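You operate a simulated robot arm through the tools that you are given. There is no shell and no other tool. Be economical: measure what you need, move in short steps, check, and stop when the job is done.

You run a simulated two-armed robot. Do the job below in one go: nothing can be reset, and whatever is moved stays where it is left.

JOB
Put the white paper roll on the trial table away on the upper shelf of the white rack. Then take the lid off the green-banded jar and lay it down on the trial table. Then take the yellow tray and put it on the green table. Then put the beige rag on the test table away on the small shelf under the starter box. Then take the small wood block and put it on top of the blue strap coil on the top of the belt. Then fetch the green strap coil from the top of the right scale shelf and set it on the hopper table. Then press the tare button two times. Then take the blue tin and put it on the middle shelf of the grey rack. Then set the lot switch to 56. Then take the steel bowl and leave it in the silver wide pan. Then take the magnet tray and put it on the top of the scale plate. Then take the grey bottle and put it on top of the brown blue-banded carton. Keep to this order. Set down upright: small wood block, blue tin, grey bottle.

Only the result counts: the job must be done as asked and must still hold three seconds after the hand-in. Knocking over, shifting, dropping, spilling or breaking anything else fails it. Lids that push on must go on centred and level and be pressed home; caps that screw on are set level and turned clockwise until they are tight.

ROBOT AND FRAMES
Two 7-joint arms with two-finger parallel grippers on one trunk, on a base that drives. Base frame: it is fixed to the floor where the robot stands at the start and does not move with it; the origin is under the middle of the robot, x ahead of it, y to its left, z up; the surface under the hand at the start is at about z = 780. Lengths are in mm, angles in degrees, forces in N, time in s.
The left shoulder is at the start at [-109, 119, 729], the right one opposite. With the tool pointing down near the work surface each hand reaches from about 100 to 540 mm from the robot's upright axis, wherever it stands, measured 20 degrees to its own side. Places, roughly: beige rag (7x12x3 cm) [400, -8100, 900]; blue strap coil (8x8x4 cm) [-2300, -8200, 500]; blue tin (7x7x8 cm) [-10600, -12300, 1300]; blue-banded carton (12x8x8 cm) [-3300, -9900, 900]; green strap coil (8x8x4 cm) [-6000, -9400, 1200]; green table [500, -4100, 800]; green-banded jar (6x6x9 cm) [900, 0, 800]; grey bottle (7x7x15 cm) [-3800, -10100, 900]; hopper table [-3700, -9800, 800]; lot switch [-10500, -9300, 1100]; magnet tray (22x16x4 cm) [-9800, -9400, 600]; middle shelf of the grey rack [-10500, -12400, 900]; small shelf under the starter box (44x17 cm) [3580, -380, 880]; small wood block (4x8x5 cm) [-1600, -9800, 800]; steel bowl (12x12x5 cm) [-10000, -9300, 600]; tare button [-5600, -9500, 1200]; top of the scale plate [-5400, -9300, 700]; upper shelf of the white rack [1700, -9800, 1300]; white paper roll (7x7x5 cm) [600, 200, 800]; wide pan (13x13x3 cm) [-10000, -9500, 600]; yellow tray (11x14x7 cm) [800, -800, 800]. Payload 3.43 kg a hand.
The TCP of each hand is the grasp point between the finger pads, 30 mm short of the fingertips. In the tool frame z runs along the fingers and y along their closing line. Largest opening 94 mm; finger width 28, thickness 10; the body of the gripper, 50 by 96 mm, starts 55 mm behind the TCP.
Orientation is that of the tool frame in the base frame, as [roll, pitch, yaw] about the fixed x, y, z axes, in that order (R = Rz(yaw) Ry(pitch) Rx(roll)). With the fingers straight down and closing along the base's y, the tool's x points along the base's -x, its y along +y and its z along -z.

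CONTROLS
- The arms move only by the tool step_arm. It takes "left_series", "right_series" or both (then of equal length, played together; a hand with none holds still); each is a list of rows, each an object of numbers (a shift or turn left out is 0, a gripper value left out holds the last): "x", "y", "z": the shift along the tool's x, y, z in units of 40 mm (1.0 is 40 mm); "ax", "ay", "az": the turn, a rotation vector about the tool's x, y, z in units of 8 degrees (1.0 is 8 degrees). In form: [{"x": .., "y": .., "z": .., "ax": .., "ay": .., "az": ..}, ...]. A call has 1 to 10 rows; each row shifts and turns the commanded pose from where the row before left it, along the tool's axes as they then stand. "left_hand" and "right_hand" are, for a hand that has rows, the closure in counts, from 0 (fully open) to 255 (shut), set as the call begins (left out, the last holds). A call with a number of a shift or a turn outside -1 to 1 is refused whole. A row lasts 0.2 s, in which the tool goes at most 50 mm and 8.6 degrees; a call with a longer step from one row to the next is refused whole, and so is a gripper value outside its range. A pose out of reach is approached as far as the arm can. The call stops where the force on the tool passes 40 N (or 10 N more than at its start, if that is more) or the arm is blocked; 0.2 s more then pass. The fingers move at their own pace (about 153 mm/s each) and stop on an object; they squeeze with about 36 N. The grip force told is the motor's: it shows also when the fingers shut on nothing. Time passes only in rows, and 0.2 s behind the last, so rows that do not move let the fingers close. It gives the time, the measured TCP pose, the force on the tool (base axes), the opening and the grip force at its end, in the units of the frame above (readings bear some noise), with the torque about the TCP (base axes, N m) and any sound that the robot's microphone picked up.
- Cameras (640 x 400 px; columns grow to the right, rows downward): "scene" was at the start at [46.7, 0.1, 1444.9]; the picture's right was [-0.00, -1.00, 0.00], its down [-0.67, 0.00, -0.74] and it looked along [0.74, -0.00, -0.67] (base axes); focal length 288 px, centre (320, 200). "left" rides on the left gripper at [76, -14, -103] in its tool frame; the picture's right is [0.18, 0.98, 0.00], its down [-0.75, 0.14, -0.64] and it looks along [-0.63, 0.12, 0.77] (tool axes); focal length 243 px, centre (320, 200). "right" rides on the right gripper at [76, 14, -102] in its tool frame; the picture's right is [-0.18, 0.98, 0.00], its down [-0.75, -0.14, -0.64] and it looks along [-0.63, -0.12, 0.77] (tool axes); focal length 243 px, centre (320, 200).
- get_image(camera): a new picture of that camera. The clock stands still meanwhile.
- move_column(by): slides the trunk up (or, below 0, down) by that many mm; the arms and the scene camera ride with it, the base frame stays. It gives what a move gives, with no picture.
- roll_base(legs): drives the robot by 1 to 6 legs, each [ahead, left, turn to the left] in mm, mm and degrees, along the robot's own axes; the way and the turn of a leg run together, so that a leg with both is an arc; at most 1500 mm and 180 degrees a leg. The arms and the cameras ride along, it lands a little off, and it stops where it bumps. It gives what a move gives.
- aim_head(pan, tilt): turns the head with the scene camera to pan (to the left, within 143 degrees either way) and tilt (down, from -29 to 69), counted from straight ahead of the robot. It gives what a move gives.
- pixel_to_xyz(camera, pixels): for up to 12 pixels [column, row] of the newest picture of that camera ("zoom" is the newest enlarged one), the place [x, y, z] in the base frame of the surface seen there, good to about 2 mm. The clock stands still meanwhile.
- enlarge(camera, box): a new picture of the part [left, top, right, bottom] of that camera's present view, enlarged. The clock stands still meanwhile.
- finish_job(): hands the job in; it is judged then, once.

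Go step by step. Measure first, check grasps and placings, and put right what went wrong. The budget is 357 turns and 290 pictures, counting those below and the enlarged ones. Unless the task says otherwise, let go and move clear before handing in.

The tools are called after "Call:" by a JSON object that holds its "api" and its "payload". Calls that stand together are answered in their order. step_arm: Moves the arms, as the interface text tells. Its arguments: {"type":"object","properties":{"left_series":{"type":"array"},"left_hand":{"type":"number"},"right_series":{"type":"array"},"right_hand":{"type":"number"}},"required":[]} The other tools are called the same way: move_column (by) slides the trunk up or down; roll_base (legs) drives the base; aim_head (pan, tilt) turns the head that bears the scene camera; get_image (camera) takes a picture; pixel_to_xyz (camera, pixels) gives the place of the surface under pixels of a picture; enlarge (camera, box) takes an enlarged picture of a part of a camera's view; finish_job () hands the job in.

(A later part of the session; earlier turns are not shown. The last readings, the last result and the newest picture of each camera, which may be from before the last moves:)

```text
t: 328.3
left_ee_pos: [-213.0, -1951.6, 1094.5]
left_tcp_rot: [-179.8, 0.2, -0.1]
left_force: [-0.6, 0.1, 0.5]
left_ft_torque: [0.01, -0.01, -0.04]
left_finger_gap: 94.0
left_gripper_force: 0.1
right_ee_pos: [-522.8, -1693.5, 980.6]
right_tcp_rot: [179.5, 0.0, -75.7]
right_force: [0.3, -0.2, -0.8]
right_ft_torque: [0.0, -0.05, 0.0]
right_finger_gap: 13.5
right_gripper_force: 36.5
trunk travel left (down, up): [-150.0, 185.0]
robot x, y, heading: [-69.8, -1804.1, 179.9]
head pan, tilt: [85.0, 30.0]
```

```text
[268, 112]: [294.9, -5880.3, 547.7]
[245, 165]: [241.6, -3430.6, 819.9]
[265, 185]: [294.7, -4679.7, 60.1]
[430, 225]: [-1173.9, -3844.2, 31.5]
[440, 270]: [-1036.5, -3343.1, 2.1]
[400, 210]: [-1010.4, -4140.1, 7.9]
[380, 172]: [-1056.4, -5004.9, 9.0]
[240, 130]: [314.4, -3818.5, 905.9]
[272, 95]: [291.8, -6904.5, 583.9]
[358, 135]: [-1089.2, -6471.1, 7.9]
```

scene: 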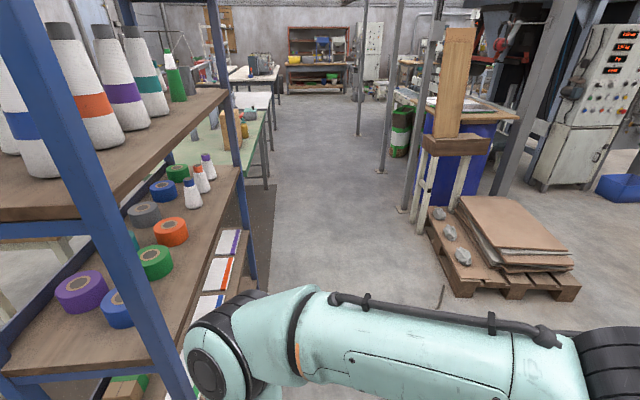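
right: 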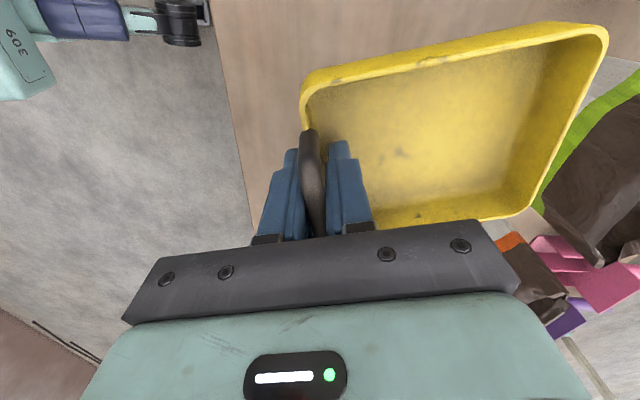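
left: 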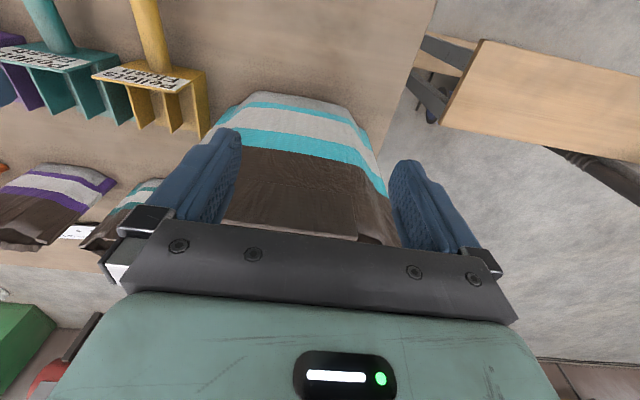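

Corridor x from −1000 to 240 is clear. Drive down it and face the green table.

Call:
{"api": "roll_base", "payload": {"legs": [[330, 0, 0], [0, 0, 90], [1500, 0, 0], [650, 0, 0], [0, 0, 90]]}}

Call:
{"api": "aim_head", "payload": {"pan": 0, "tilt": 45}}

Call:
{"api": "get_image", "payload": {"camera": "scene"}}

```text
t: 348.5
left_ee_pos: [-110.3, -3859.0, 1094.3]
left_tcp_rot: [-179.9, 0.0, -180.0]
left_force: [0.1, 0.5, -0.1]
left_ft_torque: [-0.02, -0.05, 0.01]
left_finger_gap: 94.3
left_gripper_force: 0.0
right_ee_pos: [199.2, -4114.7, 980.5]
right_tcp_rot: [179.4, -0.1, 104.4]
right_force: [-0.7, 0.0, -1.2]
right_ft_torque: [0.02, 0.05, 0.0]
right_finger_gap: 13.4
right_gripper_force: 35.9
trunk travel left (down, up): [-150.0, 185.0]
robot x, y, heading: [-255.6, -4004.4, 0.1]
head pan, tilt: [85.0, 30.0]
```

```text
t: 350.1
left_ee_pos: [-111.0, -3858.7, 1093.7]
left_tcp_rot: [-180.0, 0.1, -180.0]
left_force: [0.0, -1.3, 1.1]
left_ft_torque: [0.01, 0.02, 0.01]
left_finger_gap: 93.9
left_gripper_force: 0.1
right_ee_pos: [198.5, -4114.1, 980.2]
right_tcp_rot: [179.5, -0.1, 104.4]
right_force: [0.0, -0.3, -0.3]
right_ft_torque: [0.0, 0.03, -0.03]
right_finger_gap: 13.5
right_gripper_force: 35.5
trunk travel left (down, up): [-150.0, 185.0]
robot x, y, heading: [-251.1, -3998.9, 0.2]
head pan, tilt: [0.0, 45.0]
```

```text
238 pictures are left
```

scene: 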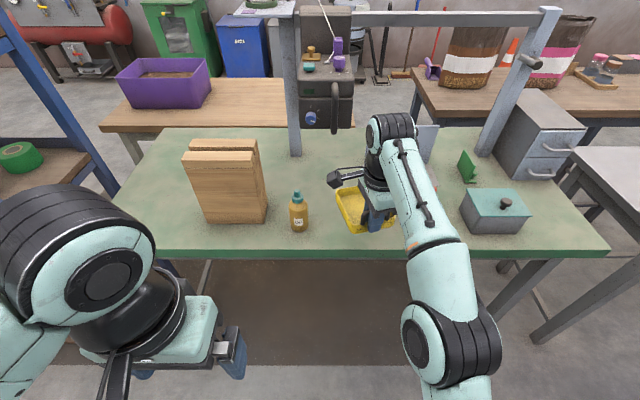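

Call:
{"api": "pixel_to_xyz", "payload": {"camera": "scene", "pixels": [[299, 228], [308, 205], [462, 215], [470, 195], [350, 243], [320, 180], [350, 165], [430, 180], [440, 242], [330, 130], [425, 150], [350, 140]]}}

Call:
{"api": "get_image", "payload": {"camera": "right"}}

```text
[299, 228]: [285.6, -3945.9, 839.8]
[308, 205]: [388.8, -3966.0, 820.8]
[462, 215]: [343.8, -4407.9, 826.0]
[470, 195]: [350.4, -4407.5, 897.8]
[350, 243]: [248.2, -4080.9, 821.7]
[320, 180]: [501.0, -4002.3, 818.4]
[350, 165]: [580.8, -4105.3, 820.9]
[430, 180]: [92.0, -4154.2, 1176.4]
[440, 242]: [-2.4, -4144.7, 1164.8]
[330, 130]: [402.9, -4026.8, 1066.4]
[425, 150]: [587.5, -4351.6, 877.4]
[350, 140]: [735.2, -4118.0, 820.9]
```

```text
237 pictures are left
```

right: 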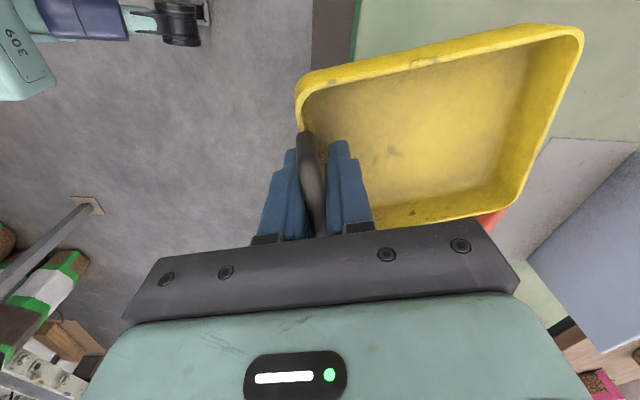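

Call:
{"api": "pixel_to_xyz", "payload": {"camera": "right", "pixels": [[490, 220], [500, 210], [565, 130], [590, 160], [540, 290], [450, 20], [560, 100], [370, 15], [340, 30]]}}

```text
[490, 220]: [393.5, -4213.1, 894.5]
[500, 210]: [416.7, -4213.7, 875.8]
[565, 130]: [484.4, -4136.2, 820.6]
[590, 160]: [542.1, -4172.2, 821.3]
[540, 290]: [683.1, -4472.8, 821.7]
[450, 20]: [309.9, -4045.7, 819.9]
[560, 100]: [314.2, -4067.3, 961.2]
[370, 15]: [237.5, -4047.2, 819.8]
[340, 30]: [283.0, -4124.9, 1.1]
```

Red object at (393,−4213) and bottle at (285,−3946) bound the free space; I'll set the tray with the grip at (290,−4099). Drive 95 mm ahead, shift and lower.

Call:
{"api": "roll_base", "payload": {"legs": [[92, 0, 0]]}}

Call:
{"api": "step_arm", "payload": {"right_series": [{"x": 0.36, "y": 0.09, "z": 0.5}, {"z": 0.8}, {"z": 0.8}, {"z": 0.7}, {}]}}

Call:
{"api": "get_image", "payload": {"camera": "right"}}

Call:
{"api": "get_image", "payload": {"camera": "scene"}}

```text
t: 351.2
left_ee_pos: [-20.0, -3857.8, 1093.2]
left_tcp_rot: [-179.9, 0.1, -179.8]
left_force: [0.7, -0.8, 1.0]
left_ft_torque: [0.01, 0.03, -0.02]
left_finger_gap: 94.2
left_gripper_force: 0.1
right_ee_pos: [289.5, -4112.7, 979.2]
right_tcp_rot: [179.4, -0.1, 104.5]
right_force: [0.1, 0.5, -1.6]
right_ft_torque: [-0.02, 0.05, -0.03]
right_finger_gap: 13.5
right_gripper_force: 35.6
trunk travel left (down, up): [-150.0, 185.0]
robot x, y, heading: [-162.9, -4004.5, 0.2]
head pan, tilt: [0.0, 45.0]
```

```text
t: 352.4
left_ee_pos: [-21.3, -3856.8, 1094.6]
left_tcp_rot: [-179.9, 0.2, -179.8]
left_force: [0.1, 0.5, -0.6]
left_ft_torque: [-0.05, 0.01, 0.01]
left_finger_gap: 93.9
left_gripper_force: 0.1
right_ee_pos: [289.7, -4098.4, 869.6]
right_tcp_rot: [179.3, -0.1, 104.5]
right_force: [0.4, -0.8, 0.2]
right_ft_torque: [0.0, -0.03, 0.0]
right_finger_gap: 13.4
right_gripper_force: 35.8
trunk travel left (down, up): [-150.0, 185.0]
robot x, y, heading: [-163.5, -4000.1, 0.3]
head pan, tilt: [0.0, 45.0]
```

```text
236 pictures are left
```

right: 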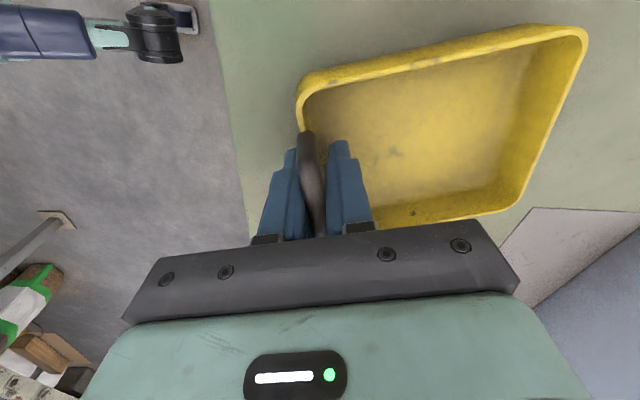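

```text
235 pictures are left
```

scene: 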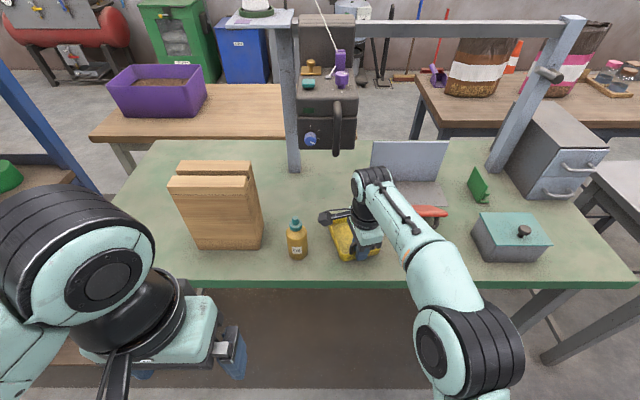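

Clear all around. Lower to contact.

Call:
{"api": "step_arm", "payload": {"right_series": [{"z": 0.1}, {"z": 0.08}, {"z": 0.05}, {}]}}

```text
t: 353.4
left_ee_pos: [-23.0, -3856.7, 1094.6]
left_tcp_rot: [-179.9, 0.2, -179.7]
left_force: [-0.1, 0.7, 0.1]
left_ft_torque: [0.0, 0.01, 0.03]
left_finger_gap: 93.8
left_gripper_force: 0.1
right_ee_pos: [289.5, -4097.8, 861.4]
right_tcp_rot: [179.3, -0.1, 104.6]
right_force: [0.6, -0.7, 8.0]
right_ft_torque: [0.0, -0.01, -0.03]
right_finger_gap: 13.4
right_gripper_force: 35.6
trunk travel left (down, up): [-150.0, 185.0]
robot x, y, heading: [-165.3, -4001.4, -0.1]
head pan, tilt: [0.0, 45.0]
```

Call:
{"api": "step_arm", "payload": {"right_series": [{}, {}, {}], "right_hand": 0}}

Call:
{"api": "step_arm", "payload": {"right_series": [{"z": -0.9}, {"z": -0.9}, {"z": -0.9}, {"z": -0.9}]}}

Call:
{"api": "get_image", "payload": {"camera": "right"}}

```text
t: 354.2
left_ee_pos: [-21.8, -3857.7, 1095.2]
left_tcp_rot: [-179.9, 0.1, -179.8]
left_force: [-0.1, 0.1, 0.0]
left_ft_torque: [0.0, 0.01, 0.02]
left_finger_gap: 94.1
left_gripper_force: 0.0
right_ee_pos: [288.7, -4097.2, 860.2]
right_tcp_rot: [179.4, -0.1, 104.6]
right_force: [-0.1, 0.3, -0.5]
right_ft_torque: [0.02, -0.03, -0.01]
right_finger_gap: 94.0
right_gripper_force: 0.0
trunk travel left (down, up): [-150.0, 185.0]
robot x, y, heading: [-163.1, -4001.0, 0.0]
head pan, tilt: [0.0, 45.0]
```

```text
t: 355.2
left_ee_pos: [-20.3, -3857.6, 1093.9]
left_tcp_rot: [-179.8, 0.1, -179.8]
left_force: [-0.8, 0.8, -0.2]
left_ft_torque: [-0.04, 0.01, 0.02]
left_finger_gap: 94.2
left_gripper_force: 0.0
right_ee_pos: [284.1, -4099.9, 997.8]
right_tcp_rot: [179.6, 0.0, 104.6]
right_force: [0.7, 0.2, 0.1]
right_ft_torque: [-0.03, 0.04, 0.0]
right_finger_gap: 94.1
right_gripper_force: 0.0
right hand out of reach, approached as far as the arm can: row 4
trunk travel left (down, up): [-150.0, 185.0]
robot x, y, heading: [-167.0, -4006.1, 0.0]
head pan, tilt: [0.0, 45.0]
```

```text
234 pictures are left
```

right: 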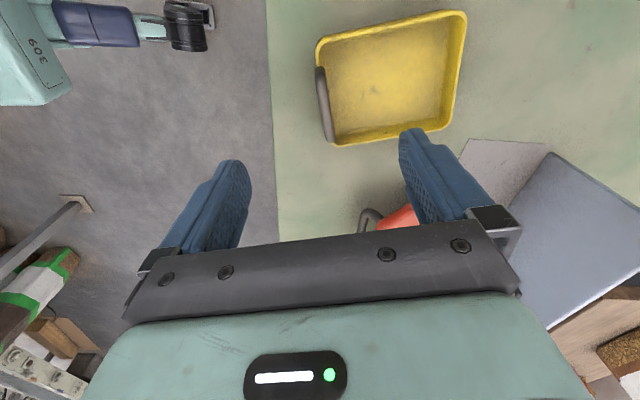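

Tray is on the green table. Restore the hand orientation, retract, and head for the test table.

Call:
{"api": "step_arm", "payload": {"right_series": [{"az": -0.95}, {"az": -0.95}, {"az": -0.95}, {"az": -0.95}, {"az": -0.95}, {"az": -0.95}, {"az": -0.95}, {"az": -0.95}, {"az": -0.95}, {"az": -0.91}]}}

Call:
{"api": "step_arm", "payload": {"right_series": [{"x": 1, "z": -0.3}, {"x": 1, "z": -0.3}, {"x": 1, "z": -0.3}, {"x": 0.8, "z": -0.3}]}}

Call:
{"api": "roll_base", "payload": {"legs": [[-240, 0, 0], [0, 0, -90], [1500, 0, 0], [1000, 0, 0]]}}

Call:
{"api": "aim_head", "payload": {"pan": 15, "tilt": 25}}

Call:
{"api": "get_image", "payload": {"camera": "scene"}}

```text
t: 357.4
left_ee_pos: [-20.5, -3857.1, 1093.7]
left_tcp_rot: [-179.9, 0.2, -179.8]
left_force: [0.1, 0.0, -1.0]
left_ft_torque: [-0.03, 0.01, -0.03]
left_finger_gap: 93.9
left_gripper_force: 0.1
right_ee_pos: [282.5, -4100.6, 999.1]
right_tcp_rot: [179.9, 0.6, -179.6]
right_force: [0.5, 0.2, -0.7]
right_ft_torque: [0.01, 0.04, 0.0]
right_finger_gap: 94.0
right_gripper_force: 0.0
right hand out of reach, approached as far as the arm can: row 8
trunk travel left (down, up): [-150.0, 185.0]
robot x, y, heading: [-163.8, -3999.7, 0.1]
head pan, tilt: [0.0, 45.0]
```

```text
t: 358.4
left_ee_pos: [-20.7, -3858.4, 1094.2]
left_tcp_rot: [-179.9, 0.2, -179.8]
left_force: [-0.5, 0.0, -0.5]
left_ft_torque: [0.01, -0.01, 0.01]
left_finger_gap: 94.1
left_gripper_force: 0.1
right_ee_pos: [134.0, -4100.0, 1047.0]
right_tcp_rot: [179.8, 0.6, -179.7]
right_force: [0.8, -0.2, 0.6]
right_ft_torque: [0.02, 0.02, 0.02]
right_finger_gap: 93.8
right_gripper_force: 0.2
trunk travel left (down, up): [-150.0, 185.0]
robot x, y, heading: [-165.9, -4001.5, 0.3]
head pan, tilt: [0.0, 45.0]
```

```text
t: 375.7
left_ee_pos: [-234.8, -6616.1, 1094.5]
left_tcp_rot: [-179.9, 0.1, 90.9]
left_force: [0.0, -0.1, -0.9]
left_ft_torque: [-0.01, -0.01, 0.03]
left_finger_gap: 94.1
left_gripper_force: 0.0
right_ee_pos: [-475.9, -6778.4, 1046.0]
right_tcp_rot: [179.8, 0.6, 91.0]
right_force: [0.2, -0.6, -0.2]
right_ft_torque: [0.03, 0.01, 0.0]
right_finger_gap: 94.3
right_gripper_force: 0.2
trunk travel left (down, up): [-150.0, 185.0]
robot x, y, heading: [-382.9, -6474.7, -89.1]
head pan, tilt: [0.0, 45.0]
```

```text
t: 376.5
left_ee_pos: [-234.6, -6616.9, 1094.8]
left_tcp_rot: [-179.9, 0.2, 91.0]
left_force: [-1.3, 0.2, 0.0]
left_ft_torque: [-0.01, -0.01, -0.01]
left_finger_gap: 94.1
left_gripper_force: 0.1
right_ee_pos: [-475.6, -6776.9, 1046.4]
right_tcp_rot: [179.8, 0.6, 91.1]
right_force: [-0.2, -0.2, -0.2]
right_ft_torque: [0.0, 0.01, 0.01]
right_finger_gap: 94.2
right_gripper_force: 0.1
trunk travel left (down, up): [-150.0, 185.0]
robot x, y, heading: [-383.8, -6477.0, -89.1]
head pan, tilt: [15.0, 25.0]
```

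```text
233 pictures are left
```

scene: 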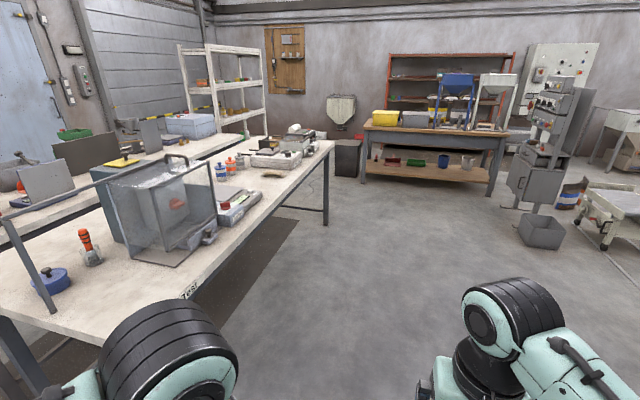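

The Test table is on the left. Enlarging to find the rag.

Call:
{"api": "enlarge", "payload": {"camera": "scene", "box": [180, 110, 360, 222]}}

```text
3.56 times, centred on (270, 166) of scene
```

zoom: 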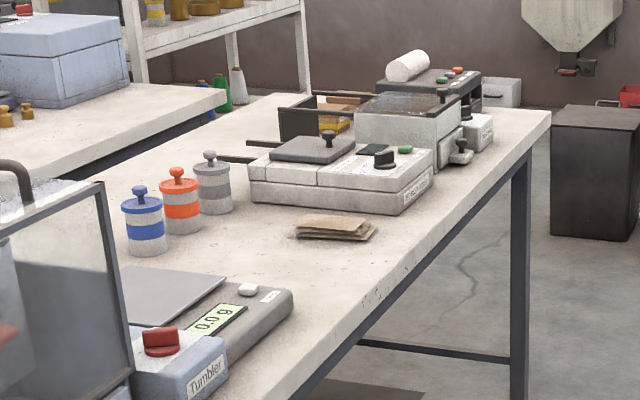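

Rag at zoom (335,228). Measuring it and the table edge.

Call:
{"api": "pixel_to_xyz", "payload": {"camera": "zoom", "pixels": [[335, 222], [297, 232], [378, 235], [320, 216], [365, 220], [350, 239], [400, 250], [300, 375], [290, 260], [545, 110], [420, 190], [270, 195]]}}

```text
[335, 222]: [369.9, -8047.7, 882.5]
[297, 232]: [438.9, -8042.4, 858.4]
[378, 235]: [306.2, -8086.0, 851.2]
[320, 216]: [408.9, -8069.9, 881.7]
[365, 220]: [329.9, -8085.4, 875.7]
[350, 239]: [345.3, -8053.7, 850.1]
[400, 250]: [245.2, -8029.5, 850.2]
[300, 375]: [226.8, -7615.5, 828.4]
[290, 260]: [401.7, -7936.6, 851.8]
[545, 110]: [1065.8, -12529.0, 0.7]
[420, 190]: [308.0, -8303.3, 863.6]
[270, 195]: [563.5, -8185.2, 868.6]
```

Call:
{"api": "roll_base", "payload": {"legs": [[1460, 0, 0], [0, 0, 89.2], [250, 0, 0]]}}

Call:
{"api": "aim_head", "payload": {"pan": 0, "tilt": 45}}

Call:
{"api": "get_image", "payload": {"camera": "scene"}}

```text
t: 389.1
left_ee_pos: [18.6, -7806.3, 1094.1]
left_tcp_rot: [-179.8, 0.0, 179.8]
left_force: [-0.8, 1.0, -1.6]
left_ft_torque: [-0.04, 0.03, -0.01]
left_finger_gap: 94.0
left_gripper_force: 0.0
right_ee_pos: [172.1, -8050.0, 1046.1]
right_tcp_rot: [179.7, 0.5, 179.8]
right_force: [-0.2, -0.2, -0.4]
right_ft_torque: [-0.01, -0.02, -0.01]
right_finger_gap: 94.2
right_gripper_force: 0.0
trunk travel left (down, up): [-150.0, 185.0]
robot x, y, heading: [-128.3, -7954.3, -0.3]
head pan, tilt: [15.0, 25.0]
```

```text
t: 389.9
left_ee_pos: [17.7, -7805.7, 1093.7]
left_tcp_rot: [-179.9, 0.2, 179.7]
left_force: [0.4, 0.6, 0.5]
left_ft_torque: [-0.02, -0.02, 0.0]
left_finger_gap: 93.9
left_gripper_force: 0.0
right_ee_pos: [170.9, -8051.1, 1046.5]
right_tcp_rot: [179.8, 0.6, 179.8]
right_force: [0.1, 0.4, -0.4]
right_ft_torque: [0.01, -0.03, -0.03]
right_finger_gap: 93.8
right_gripper_force: 0.0
trunk travel left (down, up): [-150.0, 185.0]
robot x, y, heading: [-129.9, -7949.6, -0.2]
head pan, tilt: [0.0, 45.0]
```

```text
231 pictures are left
```

scene: 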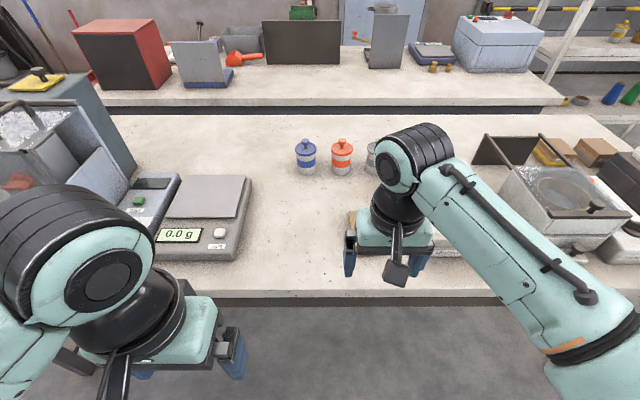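

Call:
{"api": "step_arm", "payload": {"right_series": [{"x": -0.8, "z": 0.45, "y": -0.05}, {"x": -0.8, "z": 0.45, "y": -0.05}, {"x": -0.8, "z": 0.45, "y": -0.05}, {"x": -0.8, "z": 0.45, "y": -0.05}, {}]}}

Call:
{"api": "get_image", "payload": {"camera": "right"}}

```text
t: 391.1
left_ee_pos: [18.0, -7807.7, 1094.1]
left_tcp_rot: [-179.8, 0.3, 179.7]
left_force: [0.0, 0.0, 0.5]
left_ft_torque: [0.01, -0.01, 0.01]
left_finger_gap: 94.1
left_gripper_force: 0.1
right_ee_pos: [303.2, -8059.0, 979.1]
right_tcp_rot: [179.8, 0.6, 179.8]
right_force: [0.0, -0.3, -0.6]
right_ft_torque: [0.01, 0.01, 0.02]
right_finger_gap: 94.0
right_gripper_force: 0.1
trunk travel left (down, up): [-150.0, 185.0]
robot x, y, heading: [-128.1, -7950.5, -0.5]
head pan, tilt: [0.0, 45.0]
```

```text
230 pictures are left
```

right: 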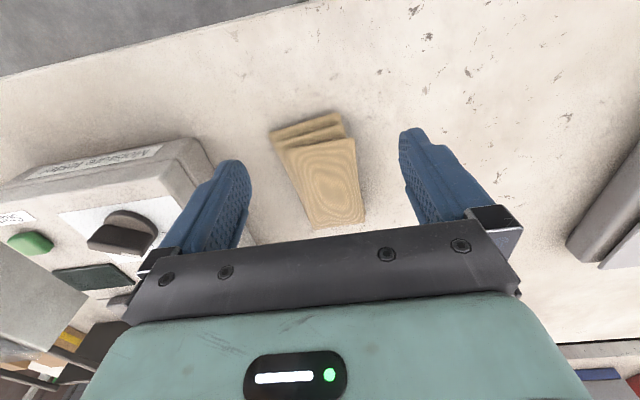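

Call:
{"api": "pixel_to_xyz", "payload": {"camera": "right", "pixels": [[270, 133], [340, 115], [345, 150], [290, 150], [363, 220], [312, 225], [330, 185], [355, 185], [305, 190], [200, 150]]}}

```text
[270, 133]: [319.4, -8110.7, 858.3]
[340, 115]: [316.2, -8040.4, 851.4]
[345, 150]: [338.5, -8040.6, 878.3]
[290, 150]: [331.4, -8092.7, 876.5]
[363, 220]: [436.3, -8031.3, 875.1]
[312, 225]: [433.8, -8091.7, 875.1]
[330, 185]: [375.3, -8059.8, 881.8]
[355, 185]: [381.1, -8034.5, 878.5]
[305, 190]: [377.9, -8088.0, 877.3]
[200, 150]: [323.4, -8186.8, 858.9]
```

Rag body: x 320–437, y −8092…−8031, top 880. Move over its middle and down to grip.

Call:
{"api": "step_arm", "payload": {"right_series": [{"x": -0.7, "z": 0.5}, {"x": -0.7, "z": 0.5, "y": -0.1}, {"x": -0.6, "z": 0.5}, {"z": 0.6}, {"z": 0.27}, {}]}}

Call:
{"api": "get_image", "payload": {"camera": "right"}}

```text
t: 392.5
left_ee_pos: [17.2, -7805.9, 1094.6]
left_tcp_rot: [-179.9, 0.3, 179.7]
left_force: [0.8, 0.3, -0.3]
left_ft_torque: [0.01, 0.03, 0.01]
left_finger_gap: 94.0
left_gripper_force: 0.0
right_ee_pos: [367.4, -8067.4, 881.2]
right_tcp_rot: [179.8, 1.0, 179.8]
right_force: [2.2, 0.3, 23.7]
right_ft_torque: [-1.2, 0.24, 0.12]
right_finger_gap: 93.9
right_gripper_force: 0.1
right hand out of reach, approached as far as the arm can: row 3
trunk travel left (down, up): [-150.0, 185.0]
robot x, y, heading: [-128.4, -7950.2, 0.0]
head pan, tilt: [0.0, 45.0]
```

```text
229 pictures are left
```

right: 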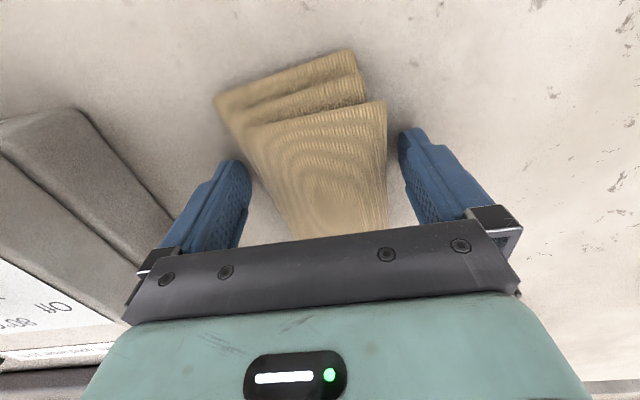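

Tips reached the table. Raise 4 mm and close.

Call:
{"api": "step_arm", "payload": {"right_series": [{"z": -0.12}, {}]}}

Call:
{"api": "step_arm", "payload": {"right_series": [{}, {}, {}, {}], "right_hand": 255}}

Call:
{"api": "step_arm", "payload": {"right_series": [{"z": -0.5}, {"z": -0.8}, {"z": -0.8}, {}]}}

Call:
{"api": "get_image", "payload": {"camera": "right"}}

Call:
{"api": "get_image", "payload": {"camera": "scene"}}

```text
t: 393.1
left_ee_pos: [17.3, -7806.4, 1094.3]
left_tcp_rot: [-180.0, 0.1, 179.7]
left_force: [0.2, -0.3, -0.1]
left_ft_torque: [0.02, 0.03, -0.02]
left_finger_gap: 94.2
left_gripper_force: 0.0
right_ee_pos: [366.3, -8067.1, 881.0]
right_tcp_rot: [179.8, 0.4, 179.8]
right_force: [4.8, -1.5, 4.7]
right_ft_torque: [-0.29, -0.09, 0.21]
right_finger_gap: 94.0
right_gripper_force: 0.1
trunk travel left (down, up): [-150.0, 185.0]
robot x, y, heading: [-126.0, -7949.9, -0.3]
head pan, tilt: [0.0, 45.0]
```

```text
t: 394.1
left_ee_pos: [17.5, -7806.7, 1094.3]
left_tcp_rot: [-179.9, 0.2, 179.7]
left_force: [0.5, -0.3, 0.2]
left_ft_torque: [-0.02, 0.03, 0.0]
left_finger_gap: 93.8
left_gripper_force: 0.1
right_ee_pos: [366.0, -8067.2, 882.1]
right_tcp_rot: [179.8, 0.7, 179.8]
right_force: [1.3, -0.7, 0.0]
right_ft_torque: [0.04, 0.01, -0.06]
right_finger_gap: 70.0
right_gripper_force: 36.0
trunk travel left (down, up): [-150.0, 185.0]
robot x, y, heading: [-129.4, -7950.3, -0.4]
head pan, tilt: [0.0, 45.0]
```

```text
t: 395.1
left_ee_pos: [18.3, -7807.5, 1094.1]
left_tcp_rot: [-179.9, 0.2, 179.7]
left_force: [0.5, 0.6, -1.0]
left_ft_torque: [0.02, -0.01, -0.02]
left_finger_gap: 93.9
left_gripper_force: 0.2
right_ee_pos: [343.1, -8063.5, 960.4]
right_tcp_rot: [179.8, 0.5, 179.8]
right_force: [0.7, 0.7, -0.2]
right_ft_torque: [0.01, -0.01, 0.01]
right_finger_gap: 69.8
right_gripper_force: 35.5
right hand out of reach, approached as far as the arm can: row 2, 3
trunk travel left (down, up): [-150.0, 185.0]
robot x, y, heading: [-128.5, -7949.4, -0.4]
head pan, tilt: [0.0, 45.0]
```

```text
228 pictures are left
```

right: 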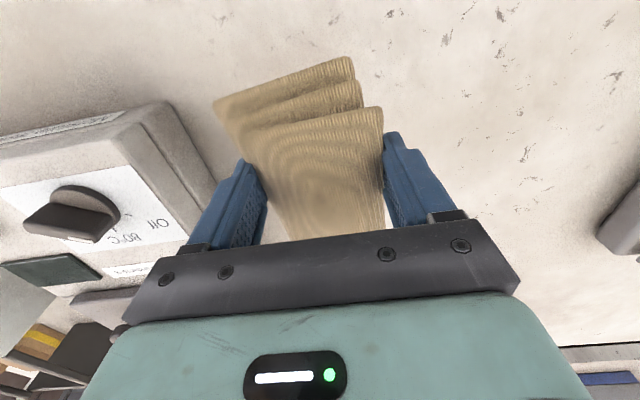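

```text
227 pictures are left
```

scene: 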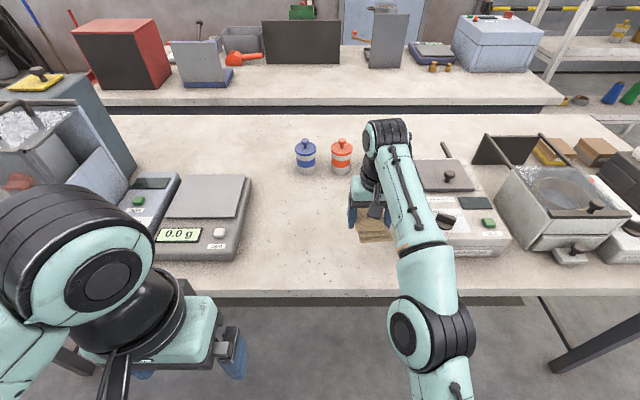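

Rag gripped. Retract and strafe back up the corridor (heading 0), stopping before the passage.

Call:
{"api": "step_arm", "payload": {"right_series": [{"x": 1, "z": -0.4}, {"x": 1, "z": -0.5}, {"x": 1, "z": -0.5}, {"x": 0.5, "z": -0.5}, {}]}}

Call:
{"api": "roll_base", "payload": {"legs": [[-270, 0, 0.4], [0, 1500, 0], [0, 1500, 0], [0, 1500, 0], [0, 1500, 0]]}}

```text
t: 396.3
left_ee_pos: [16.7, -7806.8, 1093.9]
left_tcp_rot: [-179.9, 0.1, 179.7]
left_force: [-0.5, -0.1, 0.0]
left_ft_torque: [0.03, 0.01, -0.04]
left_finger_gap: 94.0
left_gripper_force: 0.1
right_ee_pos: [203.2, -8063.6, 1036.4]
right_tcp_rot: [179.9, 0.5, 179.8]
right_force: [0.2, -0.1, -0.9]
right_ft_torque: [0.01, 0.01, -0.02]
right_finger_gap: 69.7
right_gripper_force: 36.0
trunk travel left (down, up): [-150.0, 185.0]
robot x, y, heading: [-124.0, -7951.3, -0.2]
head pan, tilt: [0.0, 45.0]
```

```text
t: 449.5
left_ee_pos: [-500.5, -1841.2, 1094.0]
left_tcp_rot: [-179.9, 0.1, -177.9]
left_force: [0.2, -0.6, -1.0]
left_ft_torque: [0.01, 0.0, -0.02]
left_finger_gap: 94.0
left_gripper_force: 0.1
right_ee_pos: [-302.6, -2091.1, 1036.2]
right_tcp_rot: [179.8, 0.6, -177.9]
right_force: [-0.1, -0.3, -0.9]
right_ft_torque: [0.02, -0.01, -0.01]
right_finger_gap: 69.4
right_gripper_force: 36.1
trunk travel left (down, up): [-150.0, 185.0]
robot x, y, heading: [-637.6, -1991.9, 2.0]
head pan, tilt: [0.0, 45.0]
```

Call:
{"api": "roll_base", "payload": {"legs": [[0, 200, -2], [1500, 0, 0], [1150, 0, 0], [0, 1450, 0]]}}

Call:
{"api": "aim_head", "payload": {"pan": 0, "tilt": 25}}

Call:
{"api": "get_image", "payload": {"camera": "scene"}}

```text
t: 476.7
left_ee_pos: [2170.5, -244.9, 1095.7]
left_tcp_rot: [-179.8, 0.3, -178.1]
left_force: [-0.4, -0.1, 0.4]
left_ft_torque: [0.04, -0.01, 0.02]
left_finger_gap: 94.1
left_gripper_force: 0.0
right_ee_pos: [2365.8, -495.4, 1036.3]
right_tcp_rot: [179.8, 0.6, -178.0]
right_force: [0.1, 0.4, -1.2]
right_ft_torque: [0.03, -0.01, 0.02]
right_finger_gap: 69.4
right_gripper_force: 35.4
trunk travel left (down, up): [-150.0, 185.0]
robot x, y, heading: [2029.6, -398.0, 2.0]
head pan, tilt: [0.0, 45.0]
```

```text
t: 477.5
left_ee_pos: [2169.8, -246.5, 1094.3]
left_tcp_rot: [-179.9, 0.2, -178.1]
left_force: [0.0, 0.1, -0.3]
left_ft_torque: [0.0, 0.01, 0.01]
left_finger_gap: 93.8
left_gripper_force: 0.1
right_ee_pos: [2365.3, -494.9, 1037.6]
right_tcp_rot: [179.8, 0.6, -178.0]
right_force: [0.2, 0.2, -0.7]
right_ft_torque: [-0.03, 0.02, -0.02]
right_finger_gap: 69.6
right_gripper_force: 36.3
trunk travel left (down, up): [-150.0, 185.0]
robot x, y, heading: [2031.0, -397.0, 2.0]
head pan, tilt: [0.0, 25.0]
```

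```text
226 pictures are left
```

scene: 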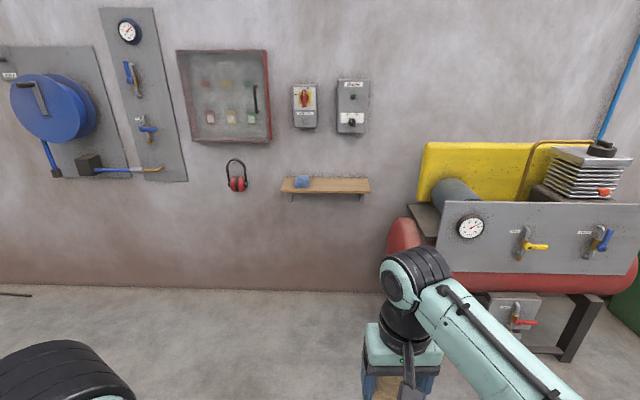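

Shelf is at (325,185) with a blue thing on its left; the starter box is above it. Measuring.

Call:
{"api": "pixel_to_xyz", "payload": {"camera": "scene", "pixels": [[285, 190], [370, 190], [340, 180], [340, 192], [300, 180], [352, 130], [352, 100], [345, 150], [415, 200], [420, 255], [304, 125], [340, 186]]}}

Call:
{"api": "enlarge", "payload": {"camera": "scene", "box": [250, 60, 410, 220]}}

```text
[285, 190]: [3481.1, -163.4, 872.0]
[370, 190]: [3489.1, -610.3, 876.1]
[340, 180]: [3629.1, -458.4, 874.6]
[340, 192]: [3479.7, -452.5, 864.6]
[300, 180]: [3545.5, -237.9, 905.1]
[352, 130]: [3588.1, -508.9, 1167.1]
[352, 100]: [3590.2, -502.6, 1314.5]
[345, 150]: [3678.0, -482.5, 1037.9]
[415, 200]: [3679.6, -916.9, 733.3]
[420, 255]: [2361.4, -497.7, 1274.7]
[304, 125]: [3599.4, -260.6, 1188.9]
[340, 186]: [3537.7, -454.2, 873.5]
```

```text
2.50 times, centred on (330, 140) of scene
```

zoom: 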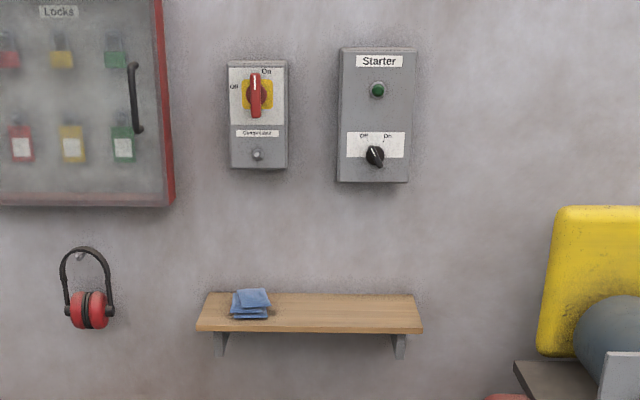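

Shelf: x 3480–3650, y −163…−610, z 875; free spot around y −350. Approach.

Call:
{"api": "roll_base", "payload": {"legs": [[0, 165, -2], [950, 0, 0]]}}

Call:
{"api": "get_image", "payload": {"camera": "scene"}}

```text
t: 484.2
left_ee_pos: [3118.2, -101.1, 1094.8]
left_tcp_rot: [-180.0, 0.2, 178.4]
left_force: [-0.4, 0.3, -0.3]
left_ft_torque: [-0.03, 0.03, -0.05]
left_finger_gap: 93.9
left_gripper_force: 0.0
right_ee_pos: [3297.5, -362.9, 1036.0]
right_tcp_rot: [179.8, 0.6, 178.6]
right_force: [-0.5, -0.3, -0.3]
right_ft_torque: [-0.01, 0.02, 0.01]
right_finger_gap: 69.3
right_gripper_force: 36.0
trunk travel left (down, up): [-150.0, 185.0]
robot x, y, heading: [2970.1, -240.6, -1.3]
head pan, tilt: [0.0, 25.0]
```

```text
224 pictures are left
```

scene: 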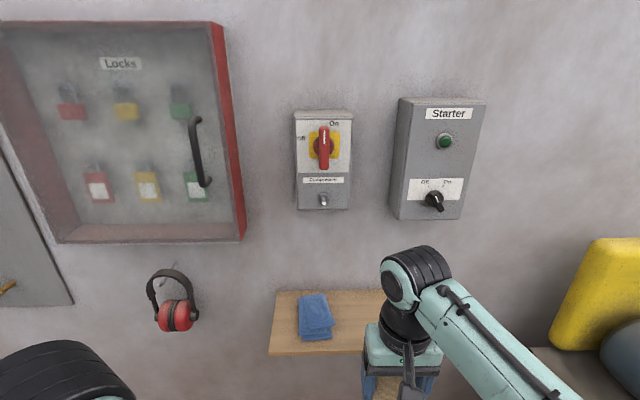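

Call:
{"api": "pixel_to_xyz", "payload": {"camera": "scene", "pixels": [[415, 250], [400, 275], [430, 218], [395, 215], [325, 205], [350, 205], [315, 300], [334, 330], [270, 350], [360, 345], [360, 300]]}}

```text
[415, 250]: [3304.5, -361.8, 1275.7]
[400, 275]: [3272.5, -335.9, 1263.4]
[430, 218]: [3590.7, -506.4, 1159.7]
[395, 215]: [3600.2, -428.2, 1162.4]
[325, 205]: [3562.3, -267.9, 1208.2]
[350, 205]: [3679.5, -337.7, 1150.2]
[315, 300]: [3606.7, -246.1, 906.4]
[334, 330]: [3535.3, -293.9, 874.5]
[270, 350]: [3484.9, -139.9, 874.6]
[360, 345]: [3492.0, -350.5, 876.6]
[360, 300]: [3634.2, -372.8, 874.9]
```

Wrist top stands 240 mm above the TCP, so I'll slide in at TCP ≈930, y≈−362 between the two boxes. Drive ahead and descend.

Call:
{"api": "roll_base", "payload": {"legs": [[0, 0, 1.3], [120, 0, 0]]}}

Call:
{"api": "step_arm", "payload": {"right_series": [{"z": 0.9}, {"z": 0.9}, {"z": 0.8}, {}]}}

```text
t: 485.8
left_ee_pos: [3239.0, -97.6, 1095.3]
left_tcp_rot: [-180.0, 0.1, 179.7]
left_force: [1.1, 0.4, -0.3]
left_ft_torque: [0.0, 0.03, 0.01]
left_finger_gap: 94.0
left_gripper_force: 0.1
right_ee_pos: [3425.0, -354.8, 1036.3]
right_tcp_rot: [179.8, 0.5, 179.8]
right_force: [-0.7, 0.8, -1.6]
right_ft_torque: [-0.02, 0.01, -0.02]
right_finger_gap: 69.5
right_gripper_force: 36.4
trunk travel left (down, up): [-150.0, 185.0]
robot x, y, heading: [3091.0, -240.6, -0.1]
head pan, tilt: [0.0, 25.0]
```

```text
t: 486.8
left_ee_pos: [3236.8, -98.1, 1094.6]
left_tcp_rot: [-179.8, 0.2, 179.7]
left_force: [0.0, 0.2, -0.3]
left_ft_torque: [0.01, 0.01, 0.02]
left_finger_gap: 94.0
left_gripper_force: 0.0
right_ee_pos: [3425.7, -351.8, 930.5]
right_tcp_rot: [179.8, 0.6, 179.8]
right_force: [-0.5, 0.3, -0.5]
right_ft_torque: [-0.01, 0.02, 0.0]
right_finger_gap: 69.5
right_gripper_force: 35.4
trunk travel left (down, up): [-150.0, 185.0]
robot x, y, heading: [3092.3, -243.0, -0.2]
head pan, tilt: [0.0, 25.0]
```

Call:
{"api": "step_arm", "payload": {"right_series": [{"x": -0.75, "y": -0.13}, {"x": -0.75, "y": -0.13}, {"x": -0.75}, {"x": -0.7}, {}]}}

Call:
{"api": "aim_head", "payload": {"pan": -10, "tilt": 45}}

Call:
{"api": "get_image", "payload": {"camera": "scene"}}

Call:
{"api": "get_image", "payload": {"camera": "right"}}

```text
t: 488.0
left_ee_pos: [3237.3, -97.8, 1095.0]
left_tcp_rot: [-179.9, 0.3, 179.8]
left_force: [0.3, -0.1, 0.6]
left_ft_torque: [0.02, -0.04, 0.02]
left_finger_gap: 94.0
left_gripper_force: 0.2
right_ee_pos: [3542.4, -362.4, 933.6]
right_tcp_rot: [179.7, 0.5, 179.8]
right_force: [-0.3, -0.5, -0.2]
right_ft_torque: [0.01, 0.03, 0.03]
right_finger_gap: 69.6
right_gripper_force: 35.9
trunk travel left (down, up): [-150.0, 185.0]
robot x, y, heading: [3094.4, -243.9, -0.5]
head pan, tilt: [0.0, 25.0]
```

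```text
t: 488.8
left_ee_pos: [3238.5, -97.7, 1093.7]
left_tcp_rot: [-179.9, 0.2, 179.7]
left_force: [-0.2, -0.5, 1.0]
left_ft_torque: [0.02, -0.01, 0.02]
left_finger_gap: 94.1
left_gripper_force: 0.2
right_ee_pos: [3542.6, -362.2, 933.7]
right_tcp_rot: [179.6, 0.6, 179.8]
right_force: [0.0, 0.0, -1.3]
right_ft_torque: [-0.01, -0.01, -0.02]
right_finger_gap: 69.8
right_gripper_force: 36.2
trunk travel left (down, up): [-150.0, 185.0]
robot x, y, heading: [3094.8, -242.0, -0.4]
head pan, tilt: [-10.0, 45.0]
```

```text
223 pictures are left
```

scene: 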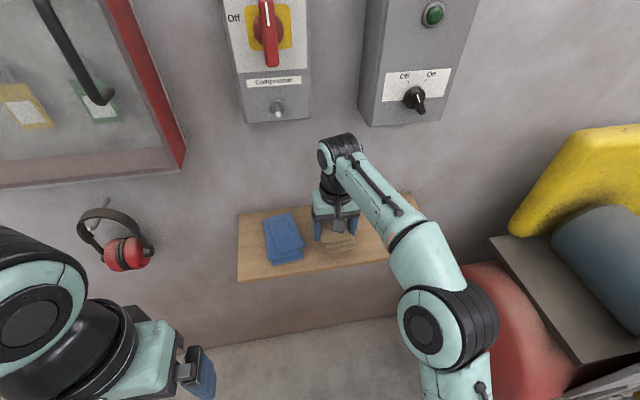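

```text
222 pictures are left
```

right: 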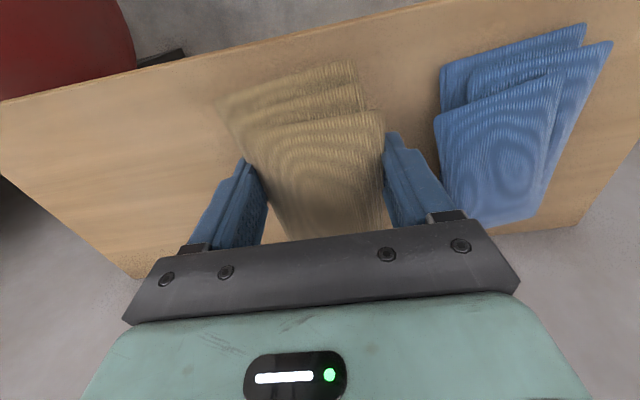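

Call:
{"api": "step_arm", "payload": {"right_series": [{"z": 0.45}, {"y": -0.35}, {"z": 0.08}, {"z": 0.06}, {"z": 0.06}, {}]}}

```text
t: 490.2
left_ee_pos: [3236.9, -98.4, 1094.5]
left_tcp_rot: [-179.9, 0.2, 179.7]
left_force: [-0.4, -0.1, -0.7]
left_ft_torque: [-0.02, 0.01, 0.03]
left_finger_gap: 94.0
left_gripper_force: 0.1
right_ee_pos: [3542.6, -378.5, 908.3]
right_tcp_rot: [179.7, 0.6, 179.8]
right_force: [0.9, -0.6, -0.4]
right_ft_torque: [0.0, 0.0, -0.01]
right_finger_gap: 69.4
right_gripper_force: 35.9
trunk travel left (down, up): [-150.0, 185.0]
robot x, y, heading: [3090.0, -240.6, -0.4]
head pan, tilt: [-10.0, 45.0]
```

Call:
{"api": "step_arm", "payload": {"right_series": [{"z": 0.06}, {"z": 0.05}, {}]}}

```text
t: 491.0
left_ee_pos: [3237.3, -98.0, 1094.9]
left_tcp_rot: [-179.9, 0.2, 179.7]
left_force: [0.2, 0.4, 0.1]
left_ft_torque: [0.05, -0.03, 0.0]
left_finger_gap: 93.7
left_gripper_force: 0.2
right_ee_pos: [3543.0, -379.6, 905.3]
right_tcp_rot: [179.7, 0.8, 179.8]
right_force: [2.3, 1.0, 15.9]
right_ft_torque: [-0.65, 0.14, 0.21]
right_finger_gap: 69.3
right_gripper_force: 36.5
trunk travel left (down, up): [-150.0, 185.0]
robot x, y, heading: [3090.9, -244.3, -0.3]
head pan, tilt: [-10.0, 45.0]
```

Contact. Open partially (≈82 mm), look, then rise a little and back out.

Call:
{"api": "step_arm", "payload": {"right_series": [{"z": -0.06}, {}, {}], "right_hand": 33}}

Call:
{"api": "get_image", "payload": {"camera": "right"}}

```text
t: 491.8
left_ee_pos: [3237.4, -98.0, 1093.9]
left_tcp_rot: [-180.0, 0.2, 179.8]
left_force: [0.5, 1.2, 0.5]
left_ft_torque: [0.02, 0.02, 0.0]
left_finger_gap: 93.8
left_gripper_force: 0.0
right_ee_pos: [3542.3, -379.7, 905.0]
right_tcp_rot: [179.9, 0.4, 179.7]
right_force: [0.3, -0.1, 0.6]
right_ft_torque: [-0.01, 0.02, -0.01]
right_finger_gap: 82.2
right_gripper_force: 0.0
trunk travel left (down, up): [-150.0, 185.0]
robot x, y, heading: [3095.8, -241.6, -0.1]
head pan, tilt: [-10.0, 45.0]
```

```text
221 pictures are left
```

right: 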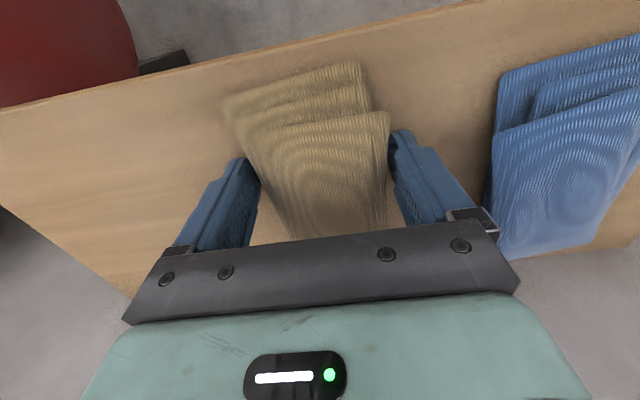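

Open fully (blue rag is still 25 mm away), tilt the hand back ~23° so the wrist clears the starter box, then rise and retreat.

Call:
{"api": "step_arm", "payload": {"right_series": [{}, {"ay": -0.95}, {"ay": -0.95}, {"ay": -0.95}, {}], "right_hand": 0}}

Call:
{"api": "step_arm", "payload": {"right_series": [{"z": -0.8}, {"z": -0.8}, {"z": -0.8}, {"x": 0.9, "z": -0.3}, {"x": 0.9, "z": -0.3}]}}

Call:
{"api": "get_image", "payload": {"camera": "scene"}}

```text
t: 493.0
left_ee_pos: [3234.1, -97.1, 1094.6]
left_tcp_rot: [-179.9, 0.3, 179.6]
left_force: [1.2, -0.5, -0.2]
left_ft_torque: [0.02, -0.01, 0.01]
left_finger_gap: 94.2
left_gripper_force: 0.0
right_ee_pos: [3540.2, -378.7, 907.8]
right_tcp_rot: [179.7, 23.7, 179.7]
right_force: [-16.6, 1.0, 20.4]
right_ft_torque: [-0.97, 0.56, -0.84]
right_finger_gap: 93.8
right_gripper_force: 0.0
trunk travel left (down, up): [-150.0, 185.0]
robot x, y, heading: [3092.8, -242.2, -0.5]
head pan, tilt: [-10.0, 45.0]
```

```text
t: 494.2
left_ee_pos: [3236.7, -98.4, 1094.4]
left_tcp_rot: [-179.9, 0.2, 179.8]
left_force: [-0.4, -0.6, 0.6]
left_ft_torque: [0.03, 0.01, -0.03]
left_finger_gap: 94.0
left_gripper_force: 0.1
right_ee_pos: [3427.7, -379.6, 989.2]
right_tcp_rot: [179.6, 23.5, 179.7]
right_force: [-0.3, -0.4, -1.2]
right_ft_torque: [0.02, -0.02, 0.0]
right_finger_gap: 94.4
right_gripper_force: 0.2
trunk travel left (down, up): [-150.0, 185.0]
robot x, y, heading: [3093.0, -242.2, -0.3]
head pan, tilt: [-10.0, 45.0]
```

```text
220 pictures are left
```

scene: 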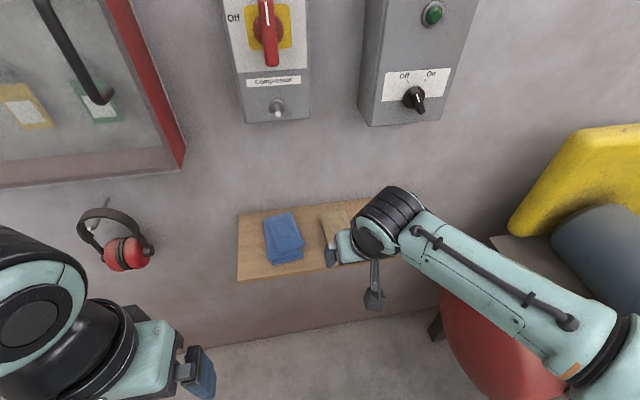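

Rag lies on the shelf. Straighten the hand, then drive back through the passage toward the belt area.

Call:
{"api": "step_arm", "payload": {"right_series": [{"ay": 0.95, "x": 0.5}, {"ay": 0.95, "x": 0.5}, {"ay": 0.95, "x": 0.5}]}}

Call:
{"api": "roll_base", "payload": {"legs": [[-1090, 0, 0.3], [0, -1500, 0]]}}

```text
t: 495.0
left_ee_pos: [3236.7, -96.6, 1094.4]
left_tcp_rot: [-180.0, 0.2, 179.7]
left_force: [-0.3, 0.4, 0.6]
left_ft_torque: [-0.01, -0.02, 0.02]
left_finger_gap: 94.0
left_gripper_force: 0.0
right_ee_pos: [3370.8, -378.8, 972.7]
right_tcp_rot: [179.7, 0.5, 179.7]
right_force: [-0.3, 0.0, 0.3]
right_ft_torque: [0.03, -0.03, -0.02]
right_finger_gap: 94.0
right_gripper_force: 0.1
trunk travel left (down, up): [-150.0, 185.0]
robot x, y, heading: [3097.0, -240.4, -0.3]
head pan, tilt: [-10.0, 45.0]
```

```text
t: 513.1
left_ee_pos: [2105.9, -1553.7, 1094.3]
left_tcp_rot: [-179.9, 0.2, 177.0]
left_force: [0.2, -0.5, -0.3]
left_ft_torque: [-0.03, 0.0, 0.01]
left_finger_gap: 94.0
left_gripper_force: 0.0
right_ee_pos: [2227.8, -1842.0, 973.6]
right_tcp_rot: [179.8, 0.6, 177.2]
right_force: [-0.3, 0.0, 0.5]
right_ft_torque: [-0.03, 0.0, -0.01]
right_finger_gap: 93.9
right_gripper_force: 0.1
trunk travel left (down, up): [-150.0, 185.0]
robot x, y, heading: [1957.1, -1691.1, -2.9]
head pan, tilt: [-10.0, 45.0]
```

Call:
{"api": "roll_base", "payload": {"legs": [[0, -95, 2.9], [-1500, 0, 0], [-950, 0, 0], [0, 0, -90], [1500, 0, 0], [1500, 0, 0]]}}

```text
t: 544.1
left_ee_pos: [-248.3, -4954.9, 1093.6]
left_tcp_rot: [-179.8, 0.2, 91.5]
left_force: [-0.5, -0.1, -0.6]
left_ft_torque: [0.0, -0.02, 0.0]
left_finger_gap: 94.0
left_gripper_force: 0.1
right_ee_pos: [-524.6, -5097.6, 972.4]
right_tcp_rot: [179.8, 0.6, 91.6]
right_force: [0.2, 0.0, -1.2]
right_ft_torque: [0.01, 0.01, 0.01]
right_finger_gap: 94.0
right_gripper_force: 0.1
trunk travel left (down, up): [-150.0, 185.0]
robot x, y, heading: [-397.4, -4812.6, -88.7]
head pan, tilt: [-10.0, 45.0]
```

Call:
{"api": "roll_base", "payload": {"legs": [[1500, 0, -1.3], [1300, 0, 0]]}}

Call:
{"api": "aim_head", "payload": {"pan": -45, "tilt": 20}}

Call:
{"api": "get_image", "payload": {"camera": "scene"}}

```text
t: 557.6
left_ee_pos: [-182.5, -7749.6, 1094.8]
left_tcp_rot: [-179.9, 0.2, 91.2]
left_force: [-0.5, -0.6, -0.6]
left_ft_torque: [0.0, -0.01, 0.02]
left_finger_gap: 94.2
left_gripper_force: 0.0
right_ee_pos: [-459.9, -7891.9, 973.3]
right_tcp_rot: [179.7, 0.5, 91.2]
right_force: [0.8, -1.0, 0.1]
right_ft_torque: [-0.02, -0.02, -0.02]
right_finger_gap: 93.8
right_gripper_force: 0.0
trunk travel left (down, up): [-150.0, 185.0]
robot x, y, heading: [-326.2, -7610.7, -88.6]
head pan, tilt: [-10.0, 45.0]
```

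```text
t: 558.7
left_ee_pos: [-181.8, -7749.4, 1094.5]
left_tcp_rot: [-179.8, 0.2, 91.1]
left_force: [-1.0, 0.0, -0.1]
left_ft_torque: [0.0, 0.02, 0.01]
left_finger_gap: 94.1
left_gripper_force: 0.0
right_ee_pos: [-459.9, -7890.6, 972.7]
right_tcp_rot: [179.7, 0.5, 91.2]
right_force: [-0.2, -0.1, -0.3]
right_ft_torque: [0.02, -0.02, -0.02]
right_finger_gap: 93.9
right_gripper_force: 0.1
trunk travel left (down, up): [-150.0, 185.0]
robot x, y, heading: [-328.1, -7602.0, -88.9]
head pan, tilt: [-45.0, 20.0]
```

```text
219 pictures are left
```

scene: 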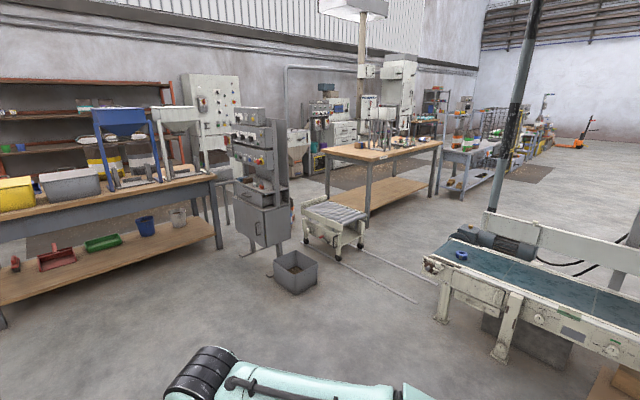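

Call:
{"api": "pixel_to_xyz", "payload": {"camera": "scene", "pixels": [[462, 254], [215, 180], [265, 187], [160, 180], [340, 210], [295, 262], [430, 265], [500, 355], [380, 150], [328, 150], [480, 258]]}}

Call:
{"api": "enlarge", "payload": {"camera": "scene", "box": [80, 80, 400, 280]}}

```text
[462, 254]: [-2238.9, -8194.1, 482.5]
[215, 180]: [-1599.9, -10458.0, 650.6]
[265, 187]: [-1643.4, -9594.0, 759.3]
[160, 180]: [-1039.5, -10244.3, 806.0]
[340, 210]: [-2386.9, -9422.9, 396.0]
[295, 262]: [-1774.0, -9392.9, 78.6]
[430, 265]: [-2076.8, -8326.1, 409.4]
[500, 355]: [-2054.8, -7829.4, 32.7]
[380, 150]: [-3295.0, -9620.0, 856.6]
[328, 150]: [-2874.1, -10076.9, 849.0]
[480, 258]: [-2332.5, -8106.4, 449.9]
```

```text
2.00 times, centred on (240, 180) of scene
```

zoom: 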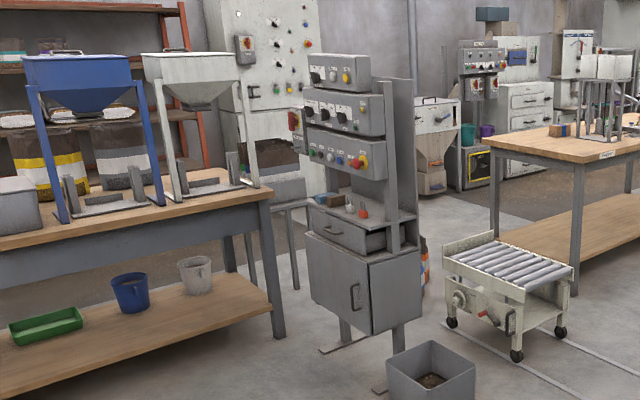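

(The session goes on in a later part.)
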